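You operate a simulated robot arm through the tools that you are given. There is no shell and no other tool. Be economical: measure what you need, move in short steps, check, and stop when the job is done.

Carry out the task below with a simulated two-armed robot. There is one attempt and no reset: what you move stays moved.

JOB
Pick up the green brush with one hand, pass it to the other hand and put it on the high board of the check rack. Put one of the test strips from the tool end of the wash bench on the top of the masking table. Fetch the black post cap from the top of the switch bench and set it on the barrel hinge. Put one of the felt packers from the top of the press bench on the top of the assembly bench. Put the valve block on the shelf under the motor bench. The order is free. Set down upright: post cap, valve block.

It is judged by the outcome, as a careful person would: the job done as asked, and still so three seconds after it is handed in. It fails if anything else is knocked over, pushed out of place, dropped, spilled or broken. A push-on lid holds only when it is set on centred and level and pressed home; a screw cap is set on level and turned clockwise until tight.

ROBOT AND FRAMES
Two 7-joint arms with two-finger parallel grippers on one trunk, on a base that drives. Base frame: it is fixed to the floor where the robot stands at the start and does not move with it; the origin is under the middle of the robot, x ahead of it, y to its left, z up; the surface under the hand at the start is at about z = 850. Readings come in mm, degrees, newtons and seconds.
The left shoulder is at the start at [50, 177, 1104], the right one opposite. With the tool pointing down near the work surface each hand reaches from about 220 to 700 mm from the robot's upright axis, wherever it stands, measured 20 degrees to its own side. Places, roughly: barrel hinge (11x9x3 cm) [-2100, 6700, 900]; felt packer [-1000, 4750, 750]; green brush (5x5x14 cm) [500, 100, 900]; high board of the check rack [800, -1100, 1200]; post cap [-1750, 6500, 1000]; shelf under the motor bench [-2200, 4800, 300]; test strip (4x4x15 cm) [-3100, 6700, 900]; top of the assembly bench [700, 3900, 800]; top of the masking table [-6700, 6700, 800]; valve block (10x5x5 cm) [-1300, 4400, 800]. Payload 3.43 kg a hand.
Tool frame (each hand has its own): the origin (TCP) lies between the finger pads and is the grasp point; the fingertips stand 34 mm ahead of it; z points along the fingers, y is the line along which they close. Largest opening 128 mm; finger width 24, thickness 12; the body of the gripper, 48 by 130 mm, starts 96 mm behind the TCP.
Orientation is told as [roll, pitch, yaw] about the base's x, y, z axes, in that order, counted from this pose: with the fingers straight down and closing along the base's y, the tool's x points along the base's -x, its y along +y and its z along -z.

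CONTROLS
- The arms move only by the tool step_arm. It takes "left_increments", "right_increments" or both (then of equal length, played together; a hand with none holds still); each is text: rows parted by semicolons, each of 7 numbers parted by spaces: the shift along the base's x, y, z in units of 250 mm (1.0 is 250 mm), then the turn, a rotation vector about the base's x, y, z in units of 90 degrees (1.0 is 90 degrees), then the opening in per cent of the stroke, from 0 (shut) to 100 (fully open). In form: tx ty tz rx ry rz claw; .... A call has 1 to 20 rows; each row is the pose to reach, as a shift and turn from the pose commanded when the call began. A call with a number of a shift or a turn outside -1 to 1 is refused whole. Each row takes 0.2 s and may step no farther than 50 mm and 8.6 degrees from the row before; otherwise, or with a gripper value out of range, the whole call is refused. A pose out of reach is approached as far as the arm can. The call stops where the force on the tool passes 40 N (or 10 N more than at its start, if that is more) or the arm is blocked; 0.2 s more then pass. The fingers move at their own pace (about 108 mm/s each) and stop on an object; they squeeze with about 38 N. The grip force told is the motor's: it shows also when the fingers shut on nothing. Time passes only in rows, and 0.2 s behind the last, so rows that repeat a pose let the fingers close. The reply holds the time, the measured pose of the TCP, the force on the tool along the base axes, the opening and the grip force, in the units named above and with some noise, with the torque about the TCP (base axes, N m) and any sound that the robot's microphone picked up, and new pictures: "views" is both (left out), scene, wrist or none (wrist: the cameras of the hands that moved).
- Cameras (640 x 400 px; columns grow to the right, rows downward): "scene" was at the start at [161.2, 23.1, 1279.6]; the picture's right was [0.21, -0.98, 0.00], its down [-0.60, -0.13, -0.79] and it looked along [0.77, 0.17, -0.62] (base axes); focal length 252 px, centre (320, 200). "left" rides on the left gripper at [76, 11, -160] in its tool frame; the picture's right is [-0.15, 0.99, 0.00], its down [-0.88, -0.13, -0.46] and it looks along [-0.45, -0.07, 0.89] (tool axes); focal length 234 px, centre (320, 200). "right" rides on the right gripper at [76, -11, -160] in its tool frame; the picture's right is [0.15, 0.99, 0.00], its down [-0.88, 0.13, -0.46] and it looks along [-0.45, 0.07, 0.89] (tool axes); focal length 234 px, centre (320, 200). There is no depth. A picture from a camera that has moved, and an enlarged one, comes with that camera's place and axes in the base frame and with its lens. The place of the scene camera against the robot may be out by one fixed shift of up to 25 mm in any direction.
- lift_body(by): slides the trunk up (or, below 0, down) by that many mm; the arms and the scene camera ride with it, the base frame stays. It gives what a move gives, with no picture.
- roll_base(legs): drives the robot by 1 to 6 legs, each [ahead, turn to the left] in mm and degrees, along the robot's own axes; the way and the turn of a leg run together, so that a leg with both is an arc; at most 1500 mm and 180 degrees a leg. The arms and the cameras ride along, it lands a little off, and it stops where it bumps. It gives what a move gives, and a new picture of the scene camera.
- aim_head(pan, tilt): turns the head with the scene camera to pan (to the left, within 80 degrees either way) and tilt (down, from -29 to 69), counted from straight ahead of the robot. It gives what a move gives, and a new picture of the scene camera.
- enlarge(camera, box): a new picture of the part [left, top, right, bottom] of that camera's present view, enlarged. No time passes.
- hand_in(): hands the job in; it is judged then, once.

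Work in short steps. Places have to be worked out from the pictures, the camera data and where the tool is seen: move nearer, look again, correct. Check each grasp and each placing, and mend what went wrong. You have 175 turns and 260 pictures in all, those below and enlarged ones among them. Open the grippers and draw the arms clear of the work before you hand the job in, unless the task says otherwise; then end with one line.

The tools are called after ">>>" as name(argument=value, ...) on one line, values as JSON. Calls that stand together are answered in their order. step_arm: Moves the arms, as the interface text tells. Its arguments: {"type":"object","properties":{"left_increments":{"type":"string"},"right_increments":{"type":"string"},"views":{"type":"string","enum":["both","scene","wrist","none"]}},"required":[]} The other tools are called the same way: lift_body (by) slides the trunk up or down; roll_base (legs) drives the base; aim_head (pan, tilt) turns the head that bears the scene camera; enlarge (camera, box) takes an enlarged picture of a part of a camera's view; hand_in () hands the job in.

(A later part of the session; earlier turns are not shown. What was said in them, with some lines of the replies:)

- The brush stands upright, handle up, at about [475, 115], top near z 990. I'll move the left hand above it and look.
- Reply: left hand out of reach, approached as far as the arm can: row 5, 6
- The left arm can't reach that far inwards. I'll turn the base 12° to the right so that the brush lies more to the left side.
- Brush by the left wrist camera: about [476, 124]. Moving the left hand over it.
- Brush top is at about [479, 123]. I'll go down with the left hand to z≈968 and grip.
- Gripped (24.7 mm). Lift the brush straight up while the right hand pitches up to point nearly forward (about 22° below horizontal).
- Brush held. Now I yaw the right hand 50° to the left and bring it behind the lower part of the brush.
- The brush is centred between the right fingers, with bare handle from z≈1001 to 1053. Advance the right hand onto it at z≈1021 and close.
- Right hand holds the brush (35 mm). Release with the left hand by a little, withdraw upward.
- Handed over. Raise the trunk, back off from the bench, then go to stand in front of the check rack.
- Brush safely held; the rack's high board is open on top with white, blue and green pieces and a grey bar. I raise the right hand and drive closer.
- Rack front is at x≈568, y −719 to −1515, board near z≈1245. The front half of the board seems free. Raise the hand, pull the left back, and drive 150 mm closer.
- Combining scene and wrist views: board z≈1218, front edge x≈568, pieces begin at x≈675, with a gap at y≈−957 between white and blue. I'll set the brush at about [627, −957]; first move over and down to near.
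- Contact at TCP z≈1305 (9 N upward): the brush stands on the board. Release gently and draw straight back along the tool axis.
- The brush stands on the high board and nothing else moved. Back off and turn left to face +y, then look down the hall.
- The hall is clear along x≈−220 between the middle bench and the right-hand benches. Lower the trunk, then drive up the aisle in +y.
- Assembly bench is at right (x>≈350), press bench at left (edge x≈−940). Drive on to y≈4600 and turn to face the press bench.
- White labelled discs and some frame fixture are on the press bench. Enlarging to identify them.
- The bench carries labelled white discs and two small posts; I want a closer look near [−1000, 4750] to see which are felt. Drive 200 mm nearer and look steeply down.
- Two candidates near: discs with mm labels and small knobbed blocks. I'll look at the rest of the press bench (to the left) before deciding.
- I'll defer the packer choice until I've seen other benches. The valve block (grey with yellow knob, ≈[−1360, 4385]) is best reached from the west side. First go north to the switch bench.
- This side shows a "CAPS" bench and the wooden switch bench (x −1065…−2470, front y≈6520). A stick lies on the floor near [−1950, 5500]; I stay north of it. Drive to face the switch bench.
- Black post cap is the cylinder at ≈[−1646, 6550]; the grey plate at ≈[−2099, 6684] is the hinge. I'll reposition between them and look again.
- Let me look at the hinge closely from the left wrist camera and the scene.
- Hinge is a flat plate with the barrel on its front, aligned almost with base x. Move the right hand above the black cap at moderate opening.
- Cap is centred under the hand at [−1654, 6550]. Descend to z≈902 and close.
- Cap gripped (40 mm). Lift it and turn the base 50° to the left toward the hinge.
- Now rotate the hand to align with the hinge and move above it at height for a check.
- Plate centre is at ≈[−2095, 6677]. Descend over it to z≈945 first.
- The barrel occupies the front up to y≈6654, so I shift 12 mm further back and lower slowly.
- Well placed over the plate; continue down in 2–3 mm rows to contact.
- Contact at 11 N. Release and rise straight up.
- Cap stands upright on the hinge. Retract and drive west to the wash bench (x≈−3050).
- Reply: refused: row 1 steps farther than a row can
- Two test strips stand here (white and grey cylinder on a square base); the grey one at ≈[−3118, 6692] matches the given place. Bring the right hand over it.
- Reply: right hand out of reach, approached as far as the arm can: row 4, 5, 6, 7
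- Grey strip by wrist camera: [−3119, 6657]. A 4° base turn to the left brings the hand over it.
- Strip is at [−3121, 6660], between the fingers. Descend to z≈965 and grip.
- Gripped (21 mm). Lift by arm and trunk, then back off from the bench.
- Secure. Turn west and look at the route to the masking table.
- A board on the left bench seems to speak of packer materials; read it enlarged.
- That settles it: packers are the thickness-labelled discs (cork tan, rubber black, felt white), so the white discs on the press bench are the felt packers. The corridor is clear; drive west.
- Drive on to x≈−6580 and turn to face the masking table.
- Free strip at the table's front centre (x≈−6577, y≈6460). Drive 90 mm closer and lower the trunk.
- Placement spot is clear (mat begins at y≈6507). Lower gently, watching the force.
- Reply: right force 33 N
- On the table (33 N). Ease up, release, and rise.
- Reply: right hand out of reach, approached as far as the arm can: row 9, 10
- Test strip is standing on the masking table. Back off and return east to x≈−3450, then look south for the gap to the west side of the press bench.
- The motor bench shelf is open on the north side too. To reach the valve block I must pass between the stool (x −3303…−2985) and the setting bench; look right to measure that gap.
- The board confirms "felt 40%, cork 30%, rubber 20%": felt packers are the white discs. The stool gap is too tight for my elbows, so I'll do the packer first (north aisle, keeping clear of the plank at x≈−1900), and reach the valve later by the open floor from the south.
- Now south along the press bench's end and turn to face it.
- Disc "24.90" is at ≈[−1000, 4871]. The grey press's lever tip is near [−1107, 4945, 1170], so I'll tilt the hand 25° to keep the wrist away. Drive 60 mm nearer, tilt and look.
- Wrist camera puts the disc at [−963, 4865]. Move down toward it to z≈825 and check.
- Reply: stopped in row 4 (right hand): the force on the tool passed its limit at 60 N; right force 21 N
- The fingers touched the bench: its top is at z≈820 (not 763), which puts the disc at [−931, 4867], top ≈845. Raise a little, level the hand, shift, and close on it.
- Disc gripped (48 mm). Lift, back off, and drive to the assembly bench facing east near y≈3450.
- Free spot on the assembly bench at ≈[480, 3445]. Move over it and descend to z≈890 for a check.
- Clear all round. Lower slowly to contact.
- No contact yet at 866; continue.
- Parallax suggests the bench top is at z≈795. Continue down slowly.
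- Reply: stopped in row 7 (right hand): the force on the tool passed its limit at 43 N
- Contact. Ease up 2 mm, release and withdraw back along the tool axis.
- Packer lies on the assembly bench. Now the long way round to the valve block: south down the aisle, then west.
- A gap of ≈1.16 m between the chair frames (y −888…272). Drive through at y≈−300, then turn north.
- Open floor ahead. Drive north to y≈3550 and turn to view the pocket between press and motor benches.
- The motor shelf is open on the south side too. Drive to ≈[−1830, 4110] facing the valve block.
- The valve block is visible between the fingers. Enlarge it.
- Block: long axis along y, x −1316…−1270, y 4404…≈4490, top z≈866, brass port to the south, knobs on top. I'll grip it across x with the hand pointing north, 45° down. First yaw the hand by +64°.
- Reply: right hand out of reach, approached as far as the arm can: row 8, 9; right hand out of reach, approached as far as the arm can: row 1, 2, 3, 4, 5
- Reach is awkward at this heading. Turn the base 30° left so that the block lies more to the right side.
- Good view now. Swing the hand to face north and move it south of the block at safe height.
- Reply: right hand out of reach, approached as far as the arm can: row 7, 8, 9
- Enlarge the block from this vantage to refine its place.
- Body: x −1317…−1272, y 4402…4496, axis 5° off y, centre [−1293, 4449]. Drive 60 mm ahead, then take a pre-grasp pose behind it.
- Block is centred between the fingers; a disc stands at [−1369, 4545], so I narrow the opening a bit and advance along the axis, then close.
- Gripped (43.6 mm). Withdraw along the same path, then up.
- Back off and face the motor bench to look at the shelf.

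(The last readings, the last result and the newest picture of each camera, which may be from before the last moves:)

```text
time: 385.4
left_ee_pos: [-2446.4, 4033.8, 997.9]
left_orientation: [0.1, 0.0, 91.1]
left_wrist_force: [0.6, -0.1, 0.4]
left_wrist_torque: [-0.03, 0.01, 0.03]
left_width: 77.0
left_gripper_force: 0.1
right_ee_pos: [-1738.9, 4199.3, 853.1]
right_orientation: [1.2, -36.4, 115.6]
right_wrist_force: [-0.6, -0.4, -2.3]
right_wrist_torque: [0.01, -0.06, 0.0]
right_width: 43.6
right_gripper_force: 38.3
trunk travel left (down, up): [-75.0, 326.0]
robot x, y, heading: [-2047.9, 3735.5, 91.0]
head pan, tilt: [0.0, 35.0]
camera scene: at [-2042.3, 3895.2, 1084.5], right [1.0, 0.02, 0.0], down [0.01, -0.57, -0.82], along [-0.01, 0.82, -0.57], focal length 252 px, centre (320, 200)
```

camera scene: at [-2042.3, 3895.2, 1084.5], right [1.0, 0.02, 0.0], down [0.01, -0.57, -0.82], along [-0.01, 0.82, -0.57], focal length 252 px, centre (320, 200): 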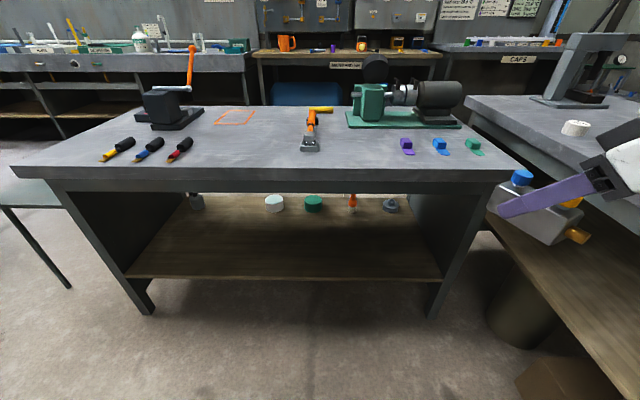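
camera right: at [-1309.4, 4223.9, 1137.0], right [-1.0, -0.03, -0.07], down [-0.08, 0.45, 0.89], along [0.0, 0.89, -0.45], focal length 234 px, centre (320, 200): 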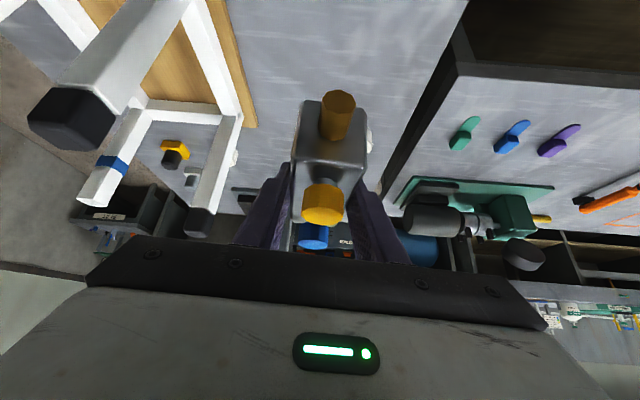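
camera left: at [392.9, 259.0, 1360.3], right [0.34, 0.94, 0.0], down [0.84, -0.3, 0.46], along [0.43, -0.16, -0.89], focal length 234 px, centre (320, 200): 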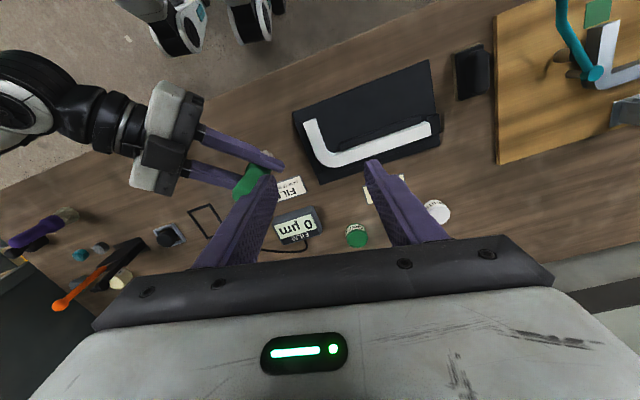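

The shelf's south half is free (cups stand at the back). I shift west by ≈300 mm, then lower the hand outside the bench before going in.

>>> roll_base(legs=[[0, 60], [350, 0], [0, -61]])

>>> lift_body(by=-70)

>>> step_arm(right_increments="0 0 -0.18 0 0 0 0; 0 0 -0.36 0 0 0 0; 0 0 -0.54 0 0 0 0; 0 0 -0.72 0 0 0 0; 0 0 -0.9 0 0 0 0; 0 0 -0.98 0 0 0 0; 0 0 -0.98 0 0 0 0")

```text
time: 392.9
left_ee_pos: [-2751.8, 4214.0, 999.1]
left_orientation: [0.1, -0.1, 90.5]
left_wrist_force: [-0.4, 1.1, 0.6]
left_wrist_torque: [0.02, -0.04, -0.02]
left_width: 77.0
left_gripper_force: 0.0
right_ee_pos: [-2042.0, 4371.8, 852.2]
right_orientation: [1.2, -36.3, 115.1]
right_wrist_force: [-0.2, 0.0, -2.0]
right_wrist_torque: [-0.01, 0.05, 0.01]
right_width: 43.8
right_gripper_force: 37.9
trunk travel left (down, up): [-75.0, 326.0]
robot x, y, heading: [-2354.6, 3904.6, 90.4]
head pan, tilt: [0.0, 35.0]
camera scene: at [-2348.5, 4070.8, 1084.5], right [1.0, 0.01, 0.0], down [0.0, -0.57, -0.82], along [-0.01, 0.82, -0.57], focal length 252 px, centre (320, 200)
```

scene: 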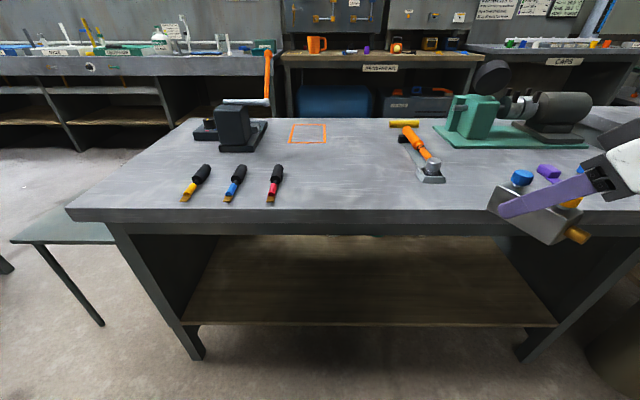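

```text
time: 394.0
left_ee_pos: [-2751.7, 4213.4, 928.9]
left_orientation: [0.0, 0.0, 90.5]
left_wrist_force: [0.1, 0.0, 0.6]
left_wrist_torque: [-0.01, -0.04, -0.03]
left_width: 76.7
left_gripper_force: 0.1
right_ee_pos: [-2042.9, 4371.4, 782.7]
right_orientation: [1.2, -36.3, 115.1]
right_wrist_force: [-0.1, 0.7, -2.8]
right_wrist_torque: [0.0, -0.01, 0.01]
right_width: 43.9
right_gripper_force: 38.3
trunk travel left (down, up): [-5.0, 396.0]
robot x, y, heading: [-2359.0, 3907.5, 90.4]
head pan, tilt: [0.0, 35.0]
```

```text
time: 395.6
left_ee_pos: [-2750.9, 4213.9, 929.7]
left_orientation: [0.1, 0.0, 90.5]
left_wrist_force: [-0.2, -0.1, -0.3]
left_wrist_torque: [-0.01, 0.03, -0.01]
left_width: 76.6
left_gripper_force: 0.1
right_ee_pos: [-2041.5, 4372.2, 534.6]
right_orientation: [1.1, -36.4, 115.0]
right_wrist_force: [0.2, -1.1, -2.3]
right_wrist_torque: [0.02, -0.04, 0.03]
right_width: 43.6
right_gripper_force: 37.4
trunk travel left (down, up): [-5.0, 396.0]
robot x, y, heading: [-2355.4, 3907.3, 90.5]
head pan, tilt: [0.0, 35.0]
camera scene: at [-2348.5, 4070.8, 1014.5], right [1.0, 0.01, 0.0], down [0.0, -0.57, -0.82], along [-0.01, 0.82, -0.57], focal length 252 px, centre (320, 200)
camera right: at [-1964.1, 4238.5, 619.3], right [-0.84, -0.54, -0.07], down [-0.29, 0.34, 0.89], along [-0.45, 0.77, -0.45], focal length 234 px, centre (320, 200)
```

scene: 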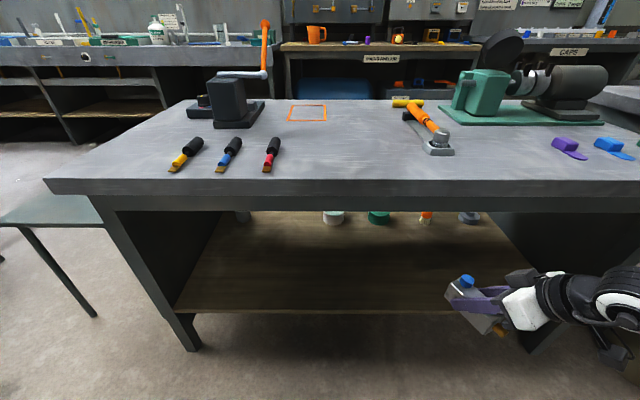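
right: 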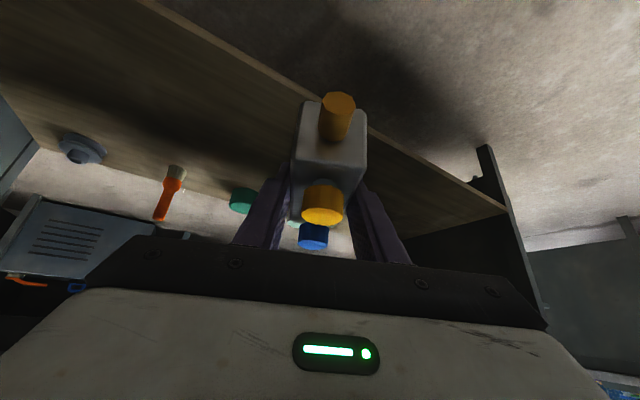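

Lower the hand further to z≈345 (block bottom ≈305) outside the shelf.

>>> step_arm(right_increments="0 0 -0.18 0 0 0 0; 0 0 -0.36 0 0 0 0; 0 0 -0.54 0 0 0 0; 0 0 -0.72 0 0 0 0; 0 0 -0.76 0 0 0 0; 0 0 -0.76 0 0 0 0")

```text
time: 397.0
left_ee_pos: [-2750.6, 4213.5, 929.5]
left_orientation: [-0.1, 0.0, 90.4]
left_wrist_force: [-0.1, -0.3, 0.5]
left_wrist_torque: [0.01, -0.02, 0.01]
left_width: 76.9
left_gripper_force: 0.1
right_ee_pos: [-2040.4, 4371.0, 346.1]
right_orientation: [1.3, -36.5, 115.2]
right_wrist_force: [0.3, -0.8, -2.2]
right_wrist_torque: [-0.01, 0.01, 0.0]
right_width: 43.6
right_gripper_force: 37.6
trunk travel left (down, up): [-5.0, 396.0]
robot x, y, heading: [-2353.5, 3908.6, 90.3]
head pan, tilt: [0.0, 35.0]
camera scene: at [-2348.5, 4070.8, 1014.5], right [1.0, 0.01, 0.0], down [0.0, -0.57, -0.82], along [-0.01, 0.82, -0.57], focal length 252 px, centre (320, 200)
camera right: at [-1962.8, 4235.6, 430.6], right [-0.84, -0.54, -0.07], down [-0.3, 0.34, 0.89], along [-0.46, 0.77, -0.45], focal length 234 px, centre (320, 200)
```

scene: 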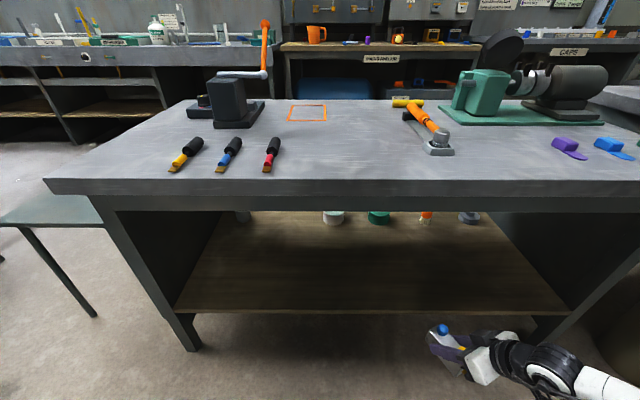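
right: 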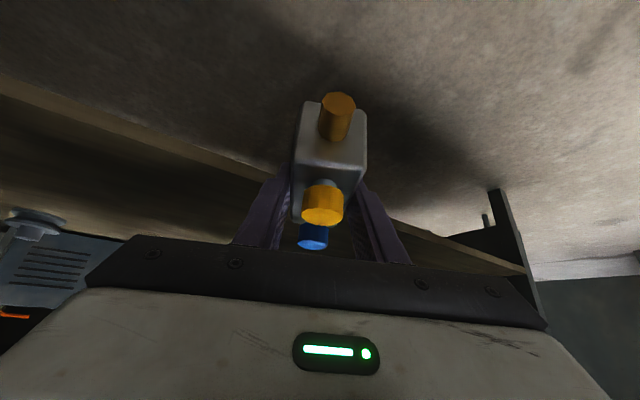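

Shelf top is about z≈270–290. Raise 30 mm, drive 190 mm ahead so the block enters over the shelf, and look.

>>> step_arm(right_increments="0 0 0.12 0 0 0 0; 0 0 0.14 0 0 0 0; 0 0 0.14 0 0 0 0", views="none")

>>> roll_base(legs=[[190, 0]])

>>> enlarge(camera="right", box=[0, 0, 640, 400])

```text
time: 397.8
left_ee_pos: [-2750.9, 4213.0, 929.3]
left_orientation: [0.0, 0.0, 90.5]
left_wrist_force: [0.1, -0.7, 0.4]
left_wrist_torque: [0.01, 0.05, 0.0]
left_width: 76.9
left_gripper_force: 0.0
right_ee_pos: [-2041.5, 4371.7, 382.9]
right_orientation: [1.2, -36.5, 115.0]
right_wrist_force: [0.2, 0.2, -2.7]
right_wrist_torque: [0.03, 0.01, -0.02]
right_width: 43.8
right_gripper_force: 37.7
trunk travel left (down, up): [-5.0, 396.0]
robot x, y, heading: [-2354.5, 3907.9, 90.2]
head pan, tilt: [0.0, 35.0]
```

```text
time: 399.4
left_ee_pos: [-2754.7, 4400.8, 929.7]
left_orientation: [-0.1, 0.0, 90.8]
left_wrist_force: [-0.6, 0.0, 1.4]
left_wrist_torque: [-0.01, 0.01, 0.02]
left_width: 76.9
left_gripper_force: 0.0
right_ee_pos: [-2046.8, 4564.2, 383.3]
right_orientation: [1.2, -36.4, 115.5]
right_wrist_force: [0.7, -0.8, -1.0]
right_wrist_torque: [-0.01, -0.02, 0.01]
right_width: 43.6
right_gripper_force: 37.7
trunk travel left (down, up): [-5.0, 396.0]
robot x, y, heading: [-2354.6, 4096.9, 91.0]
head pan, tilt: [0.0, 35.0]
camera scene: at [-2351.5, 4261.2, 1014.5], right [1.0, 0.01, 0.0], down [0.01, -0.57, -0.82], along [-0.01, 0.82, -0.57], focal length 252 px, centre (320, 200)
```

scene: 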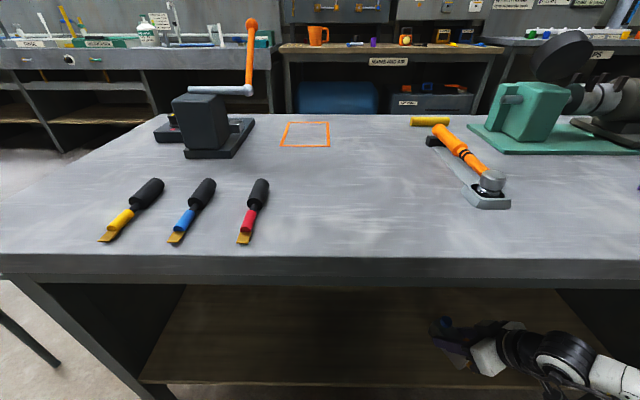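

```text
1.00 times, centred on (320, 200) of right (not enlarged: the box is as wide or as high as the picture)
camera zoom: at [-1968.0, 4429.5, 466.5], right [-0.84, -0.54, -0.07], down [-0.3, 0.34, 0.89], along [-0.46, 0.77, -0.45], focal length 234 px, centre (320, 200)
```

zoom: 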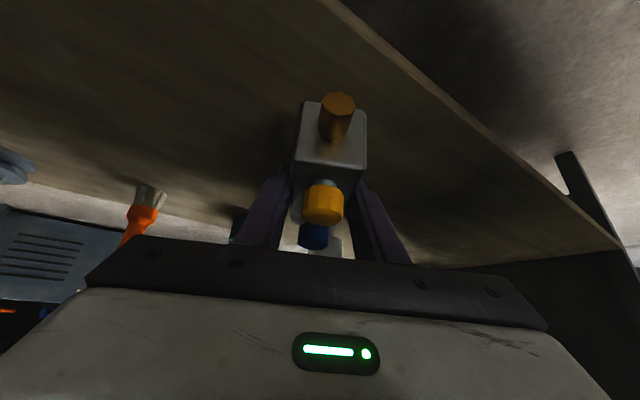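

The block is above the shelf; front edge at y≈4505. Extend 70 mm further in, then lower toward the shelf.

>>> step_arm(right_increments="0 0.14 0 0 0 0 0; 0 0.28 0 0 0 0 0; 0 0.28 -0.08 0 0 0 0; 0 0.28 -0.16 0 0 0 0; 0 0.28 -0.16 0 0 0 0", views="wrist")

```text
time: 400.6
left_ee_pos: [-2756.4, 4401.2, 930.4]
left_orientation: [0.0, 0.0, 90.8]
left_wrist_force: [-0.2, 0.3, -0.4]
left_wrist_torque: [0.01, -0.04, -0.04]
left_width: 76.7
left_gripper_force: 0.0
right_ee_pos: [-2046.5, 4633.9, 341.5]
right_orientation: [1.2, -36.3, 115.5]
right_wrist_force: [0.3, -0.4, -2.1]
right_wrist_torque: [-0.02, -0.02, -0.01]
right_width: 43.4
right_gripper_force: 38.0
trunk travel left (down, up): [-5.0, 396.0]
robot x, y, heading: [-2357.2, 4098.2, 90.8]
head pan, tilt: [0.0, 35.0]
camera right: at [-1968.2, 4498.8, 426.3], right [-0.84, -0.54, -0.07], down [-0.3, 0.34, 0.89], along [-0.46, 0.77, -0.45], focal length 234 px, centre (320, 200)
```

right: 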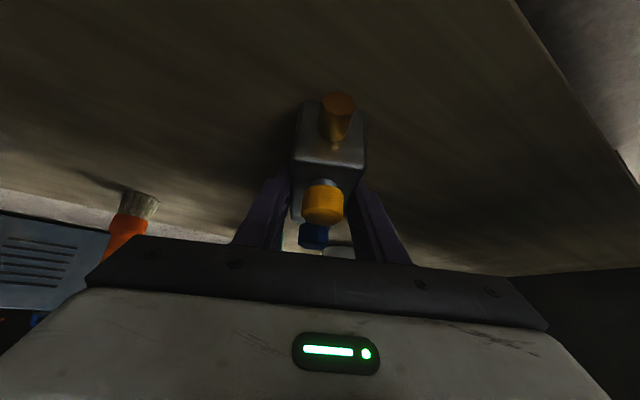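

Not yet in contact; continue down in small rows.

>>> step_arm(right_increments="0 0 -0.024 0 0 0 0; 0 0 -0.048 0 0 0 0; 0 0 -0.068 0 0 0 0; 0 0 -0.084 0 0 0 0; 0 0 -0.1 0 0 0 0; 0 0 -0.116 0 0 0 0; 0 0 -0.116 0 0 0 0", views="wrist")

```text
time: 402.2
left_ee_pos: [-2756.3, 4400.1, 930.0]
left_orientation: [-0.1, -0.2, 90.8]
left_wrist_force: [0.0, -0.2, 0.2]
left_wrist_torque: [0.02, -0.01, -0.01]
left_width: 76.7
left_gripper_force: 0.0
right_ee_pos: [-2046.2, 4637.2, 317.6]
right_orientation: [0.9, -37.1, 115.5]
right_wrist_force: [3.0, -2.8, 29.4]
right_wrist_torque: [0.43, -0.56, -0.29]
right_width: 44.0
right_gripper_force: 37.7
trunk travel left (down, up): [-5.0, 396.0]
robot x, y, heading: [-2355.3, 4102.8, 90.7]
head pan, tilt: [0.0, 35.0]
camera right: at [-1967.9, 4501.8, 401.4], right [-0.84, -0.54, -0.08], down [-0.3, 0.33, 0.9], along [-0.46, 0.77, -0.44], focal length 234 px, centre (320, 200)
```

right: 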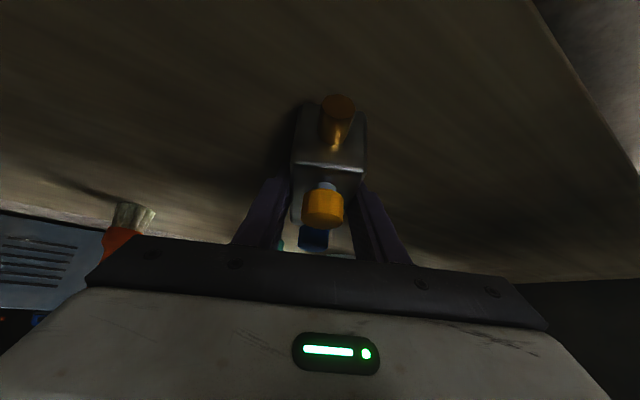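

Block is on the shelf (29 N). Ease up, open, and withdraw along the tool axis.

>>> step_arm(right_increments="0 0 0.012 0 0 0 0; 0 0 0.018 0 0 0 0; 0 0 0.018 0 0 0 45; 0 0 0.018 0 0 0 60; 0 0 0.018 0 0 0 60; 0.03 -0.065 0.11 0 0 0 60; 0.07 -0.15 0.24 0 0 0 60; 0.12 -0.25 0.38 0 0 0 60; 0.16 -0.34 0.5 0 0 0 60; 0.16 -0.5 0.52 0 0 0 60; 0.16 -0.66 0.52 0 0 0 60; 0.16 -0.8 0.52 0 0 0 60; 0.16 -0.8 0.52 0 0 0 60")

```text
time: 405.0
left_ee_pos: [-2754.7, 4402.1, 929.3]
left_orientation: [0.1, -0.1, 90.7]
left_wrist_force: [0.0, -1.3, 0.8]
left_wrist_torque: [0.01, 0.0, -0.04]
left_width: 76.9
left_gripper_force: 0.0
right_ee_pos: [-2008.3, 4431.2, 439.4]
right_orientation: [1.2, -36.5, 115.5]
right_wrist_force: [0.7, -0.4, -0.4]
right_wrist_torque: [0.01, 0.01, 0.01]
right_width: 77.0
right_gripper_force: 0.1
trunk travel left (down, up): [-5.0, 396.0]
robot x, y, heading: [-2356.0, 4096.1, 90.9]
head pan, tilt: [0.0, 35.0]
camera scene: at [-2351.6, 4261.1, 1014.5], right [1.0, 0.01, 0.0], down [0.01, -0.57, -0.82], along [-0.01, 0.82, -0.57], focal length 252 px, centre (320, 200)
camera right: at [-1929.1, 4297.0, 524.4], right [-0.84, -0.54, -0.07], down [-0.3, 0.34, 0.89], along [-0.46, 0.77, -0.45], focal length 234 px, centre (320, 200)
```

scene: 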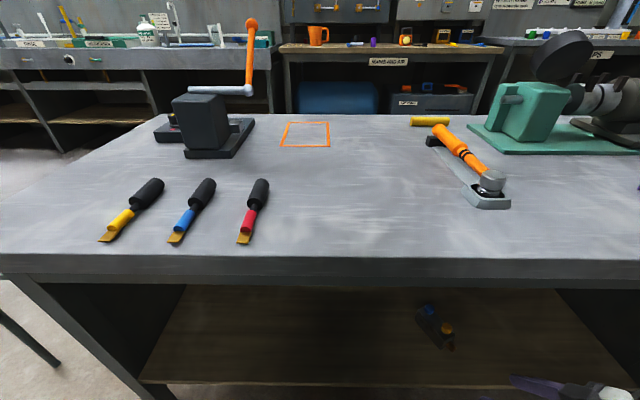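
right: 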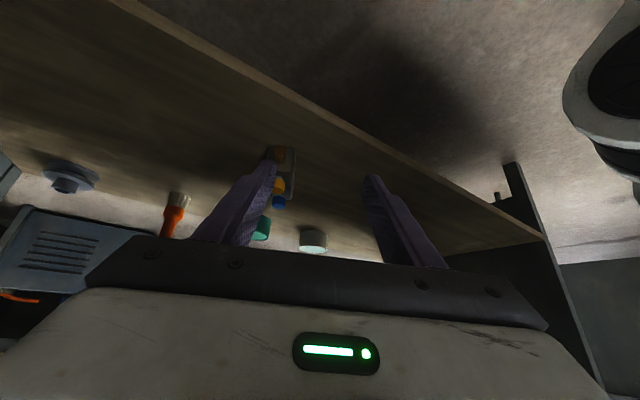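

Block stands upright on the shelf. Back off the base for clearance and check once more from a distance.

>>> roll_base(legs=[[-350, 0]])

>>> enlarge(camera="scene", box=[320, 180, 480, 280])

```text
time: 407.3
left_ee_pos: [-2752.0, 4042.8, 929.2]
left_orientation: [0.0, 0.0, 91.6]
left_wrist_force: [0.0, 0.1, 0.8]
left_wrist_torque: [0.0, -0.02, -0.02]
left_width: 76.7
left_gripper_force: 0.1
right_ee_pos: [-2004.3, 4083.2, 439.8]
right_orientation: [1.3, -36.4, 116.3]
right_wrist_force: [0.0, -0.1, -1.0]
right_wrist_torque: [-0.01, 0.02, 0.0]
right_width: 76.8
right_gripper_force: 0.1
trunk travel left (down, up): [-5.0, 396.0]
robot x, y, heading: [-2347.9, 3741.3, 91.7]
head pan, tilt: [0.0, 35.0]
camera scene: at [-2346.5, 3907.3, 1014.5], right [1.0, 0.03, 0.0], down [0.02, -0.57, -0.82], along [-0.02, 0.82, -0.57], focal length 252 px, centre (320, 200)
```

scene: 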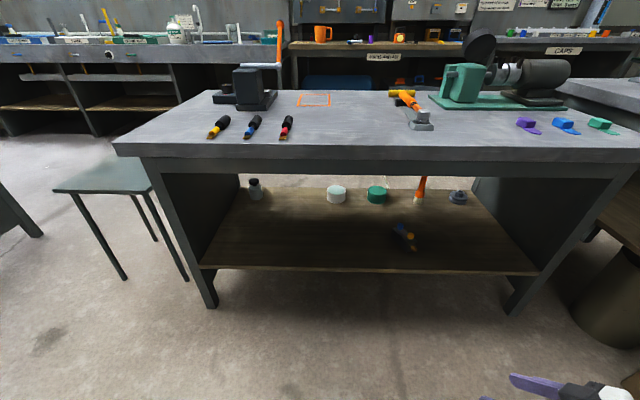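

```text
4.00 times, centred on (400, 230) of scene
camera zoom: at [-2346.5, 3907.3, 1014.5], right [1.0, 0.03, 0.0], down [0.02, -0.57, -0.82], along [-0.02, 0.82, -0.57], focal length 1007 px, centre (0, 80)
```

zoom: 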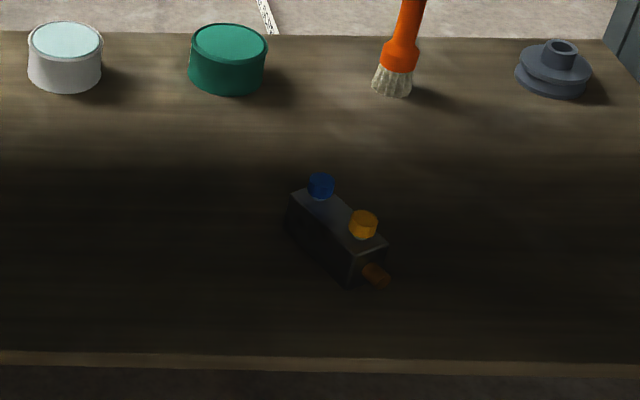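

The valve block stands upright on the shelf, the grippers are open and both arms are clear. All five parts are done, so I hand in.

>>> hand_in()

```text
The job is handed in.
```

All five tasks are done and the job is handed in: the brush was passed from the left hand to the right and stands on the high board of the check rack, the grey test strip is on the masking table, the black post cap is upright on the barrel hinge, the "24.90 mm" felt packer is on the assembly bench, and the valve block is upright on the shelf under the motor bench; while reaching for the packer, the right fingers briefly pressed on the press bench top (about 60 N) and I saw nothing shift.
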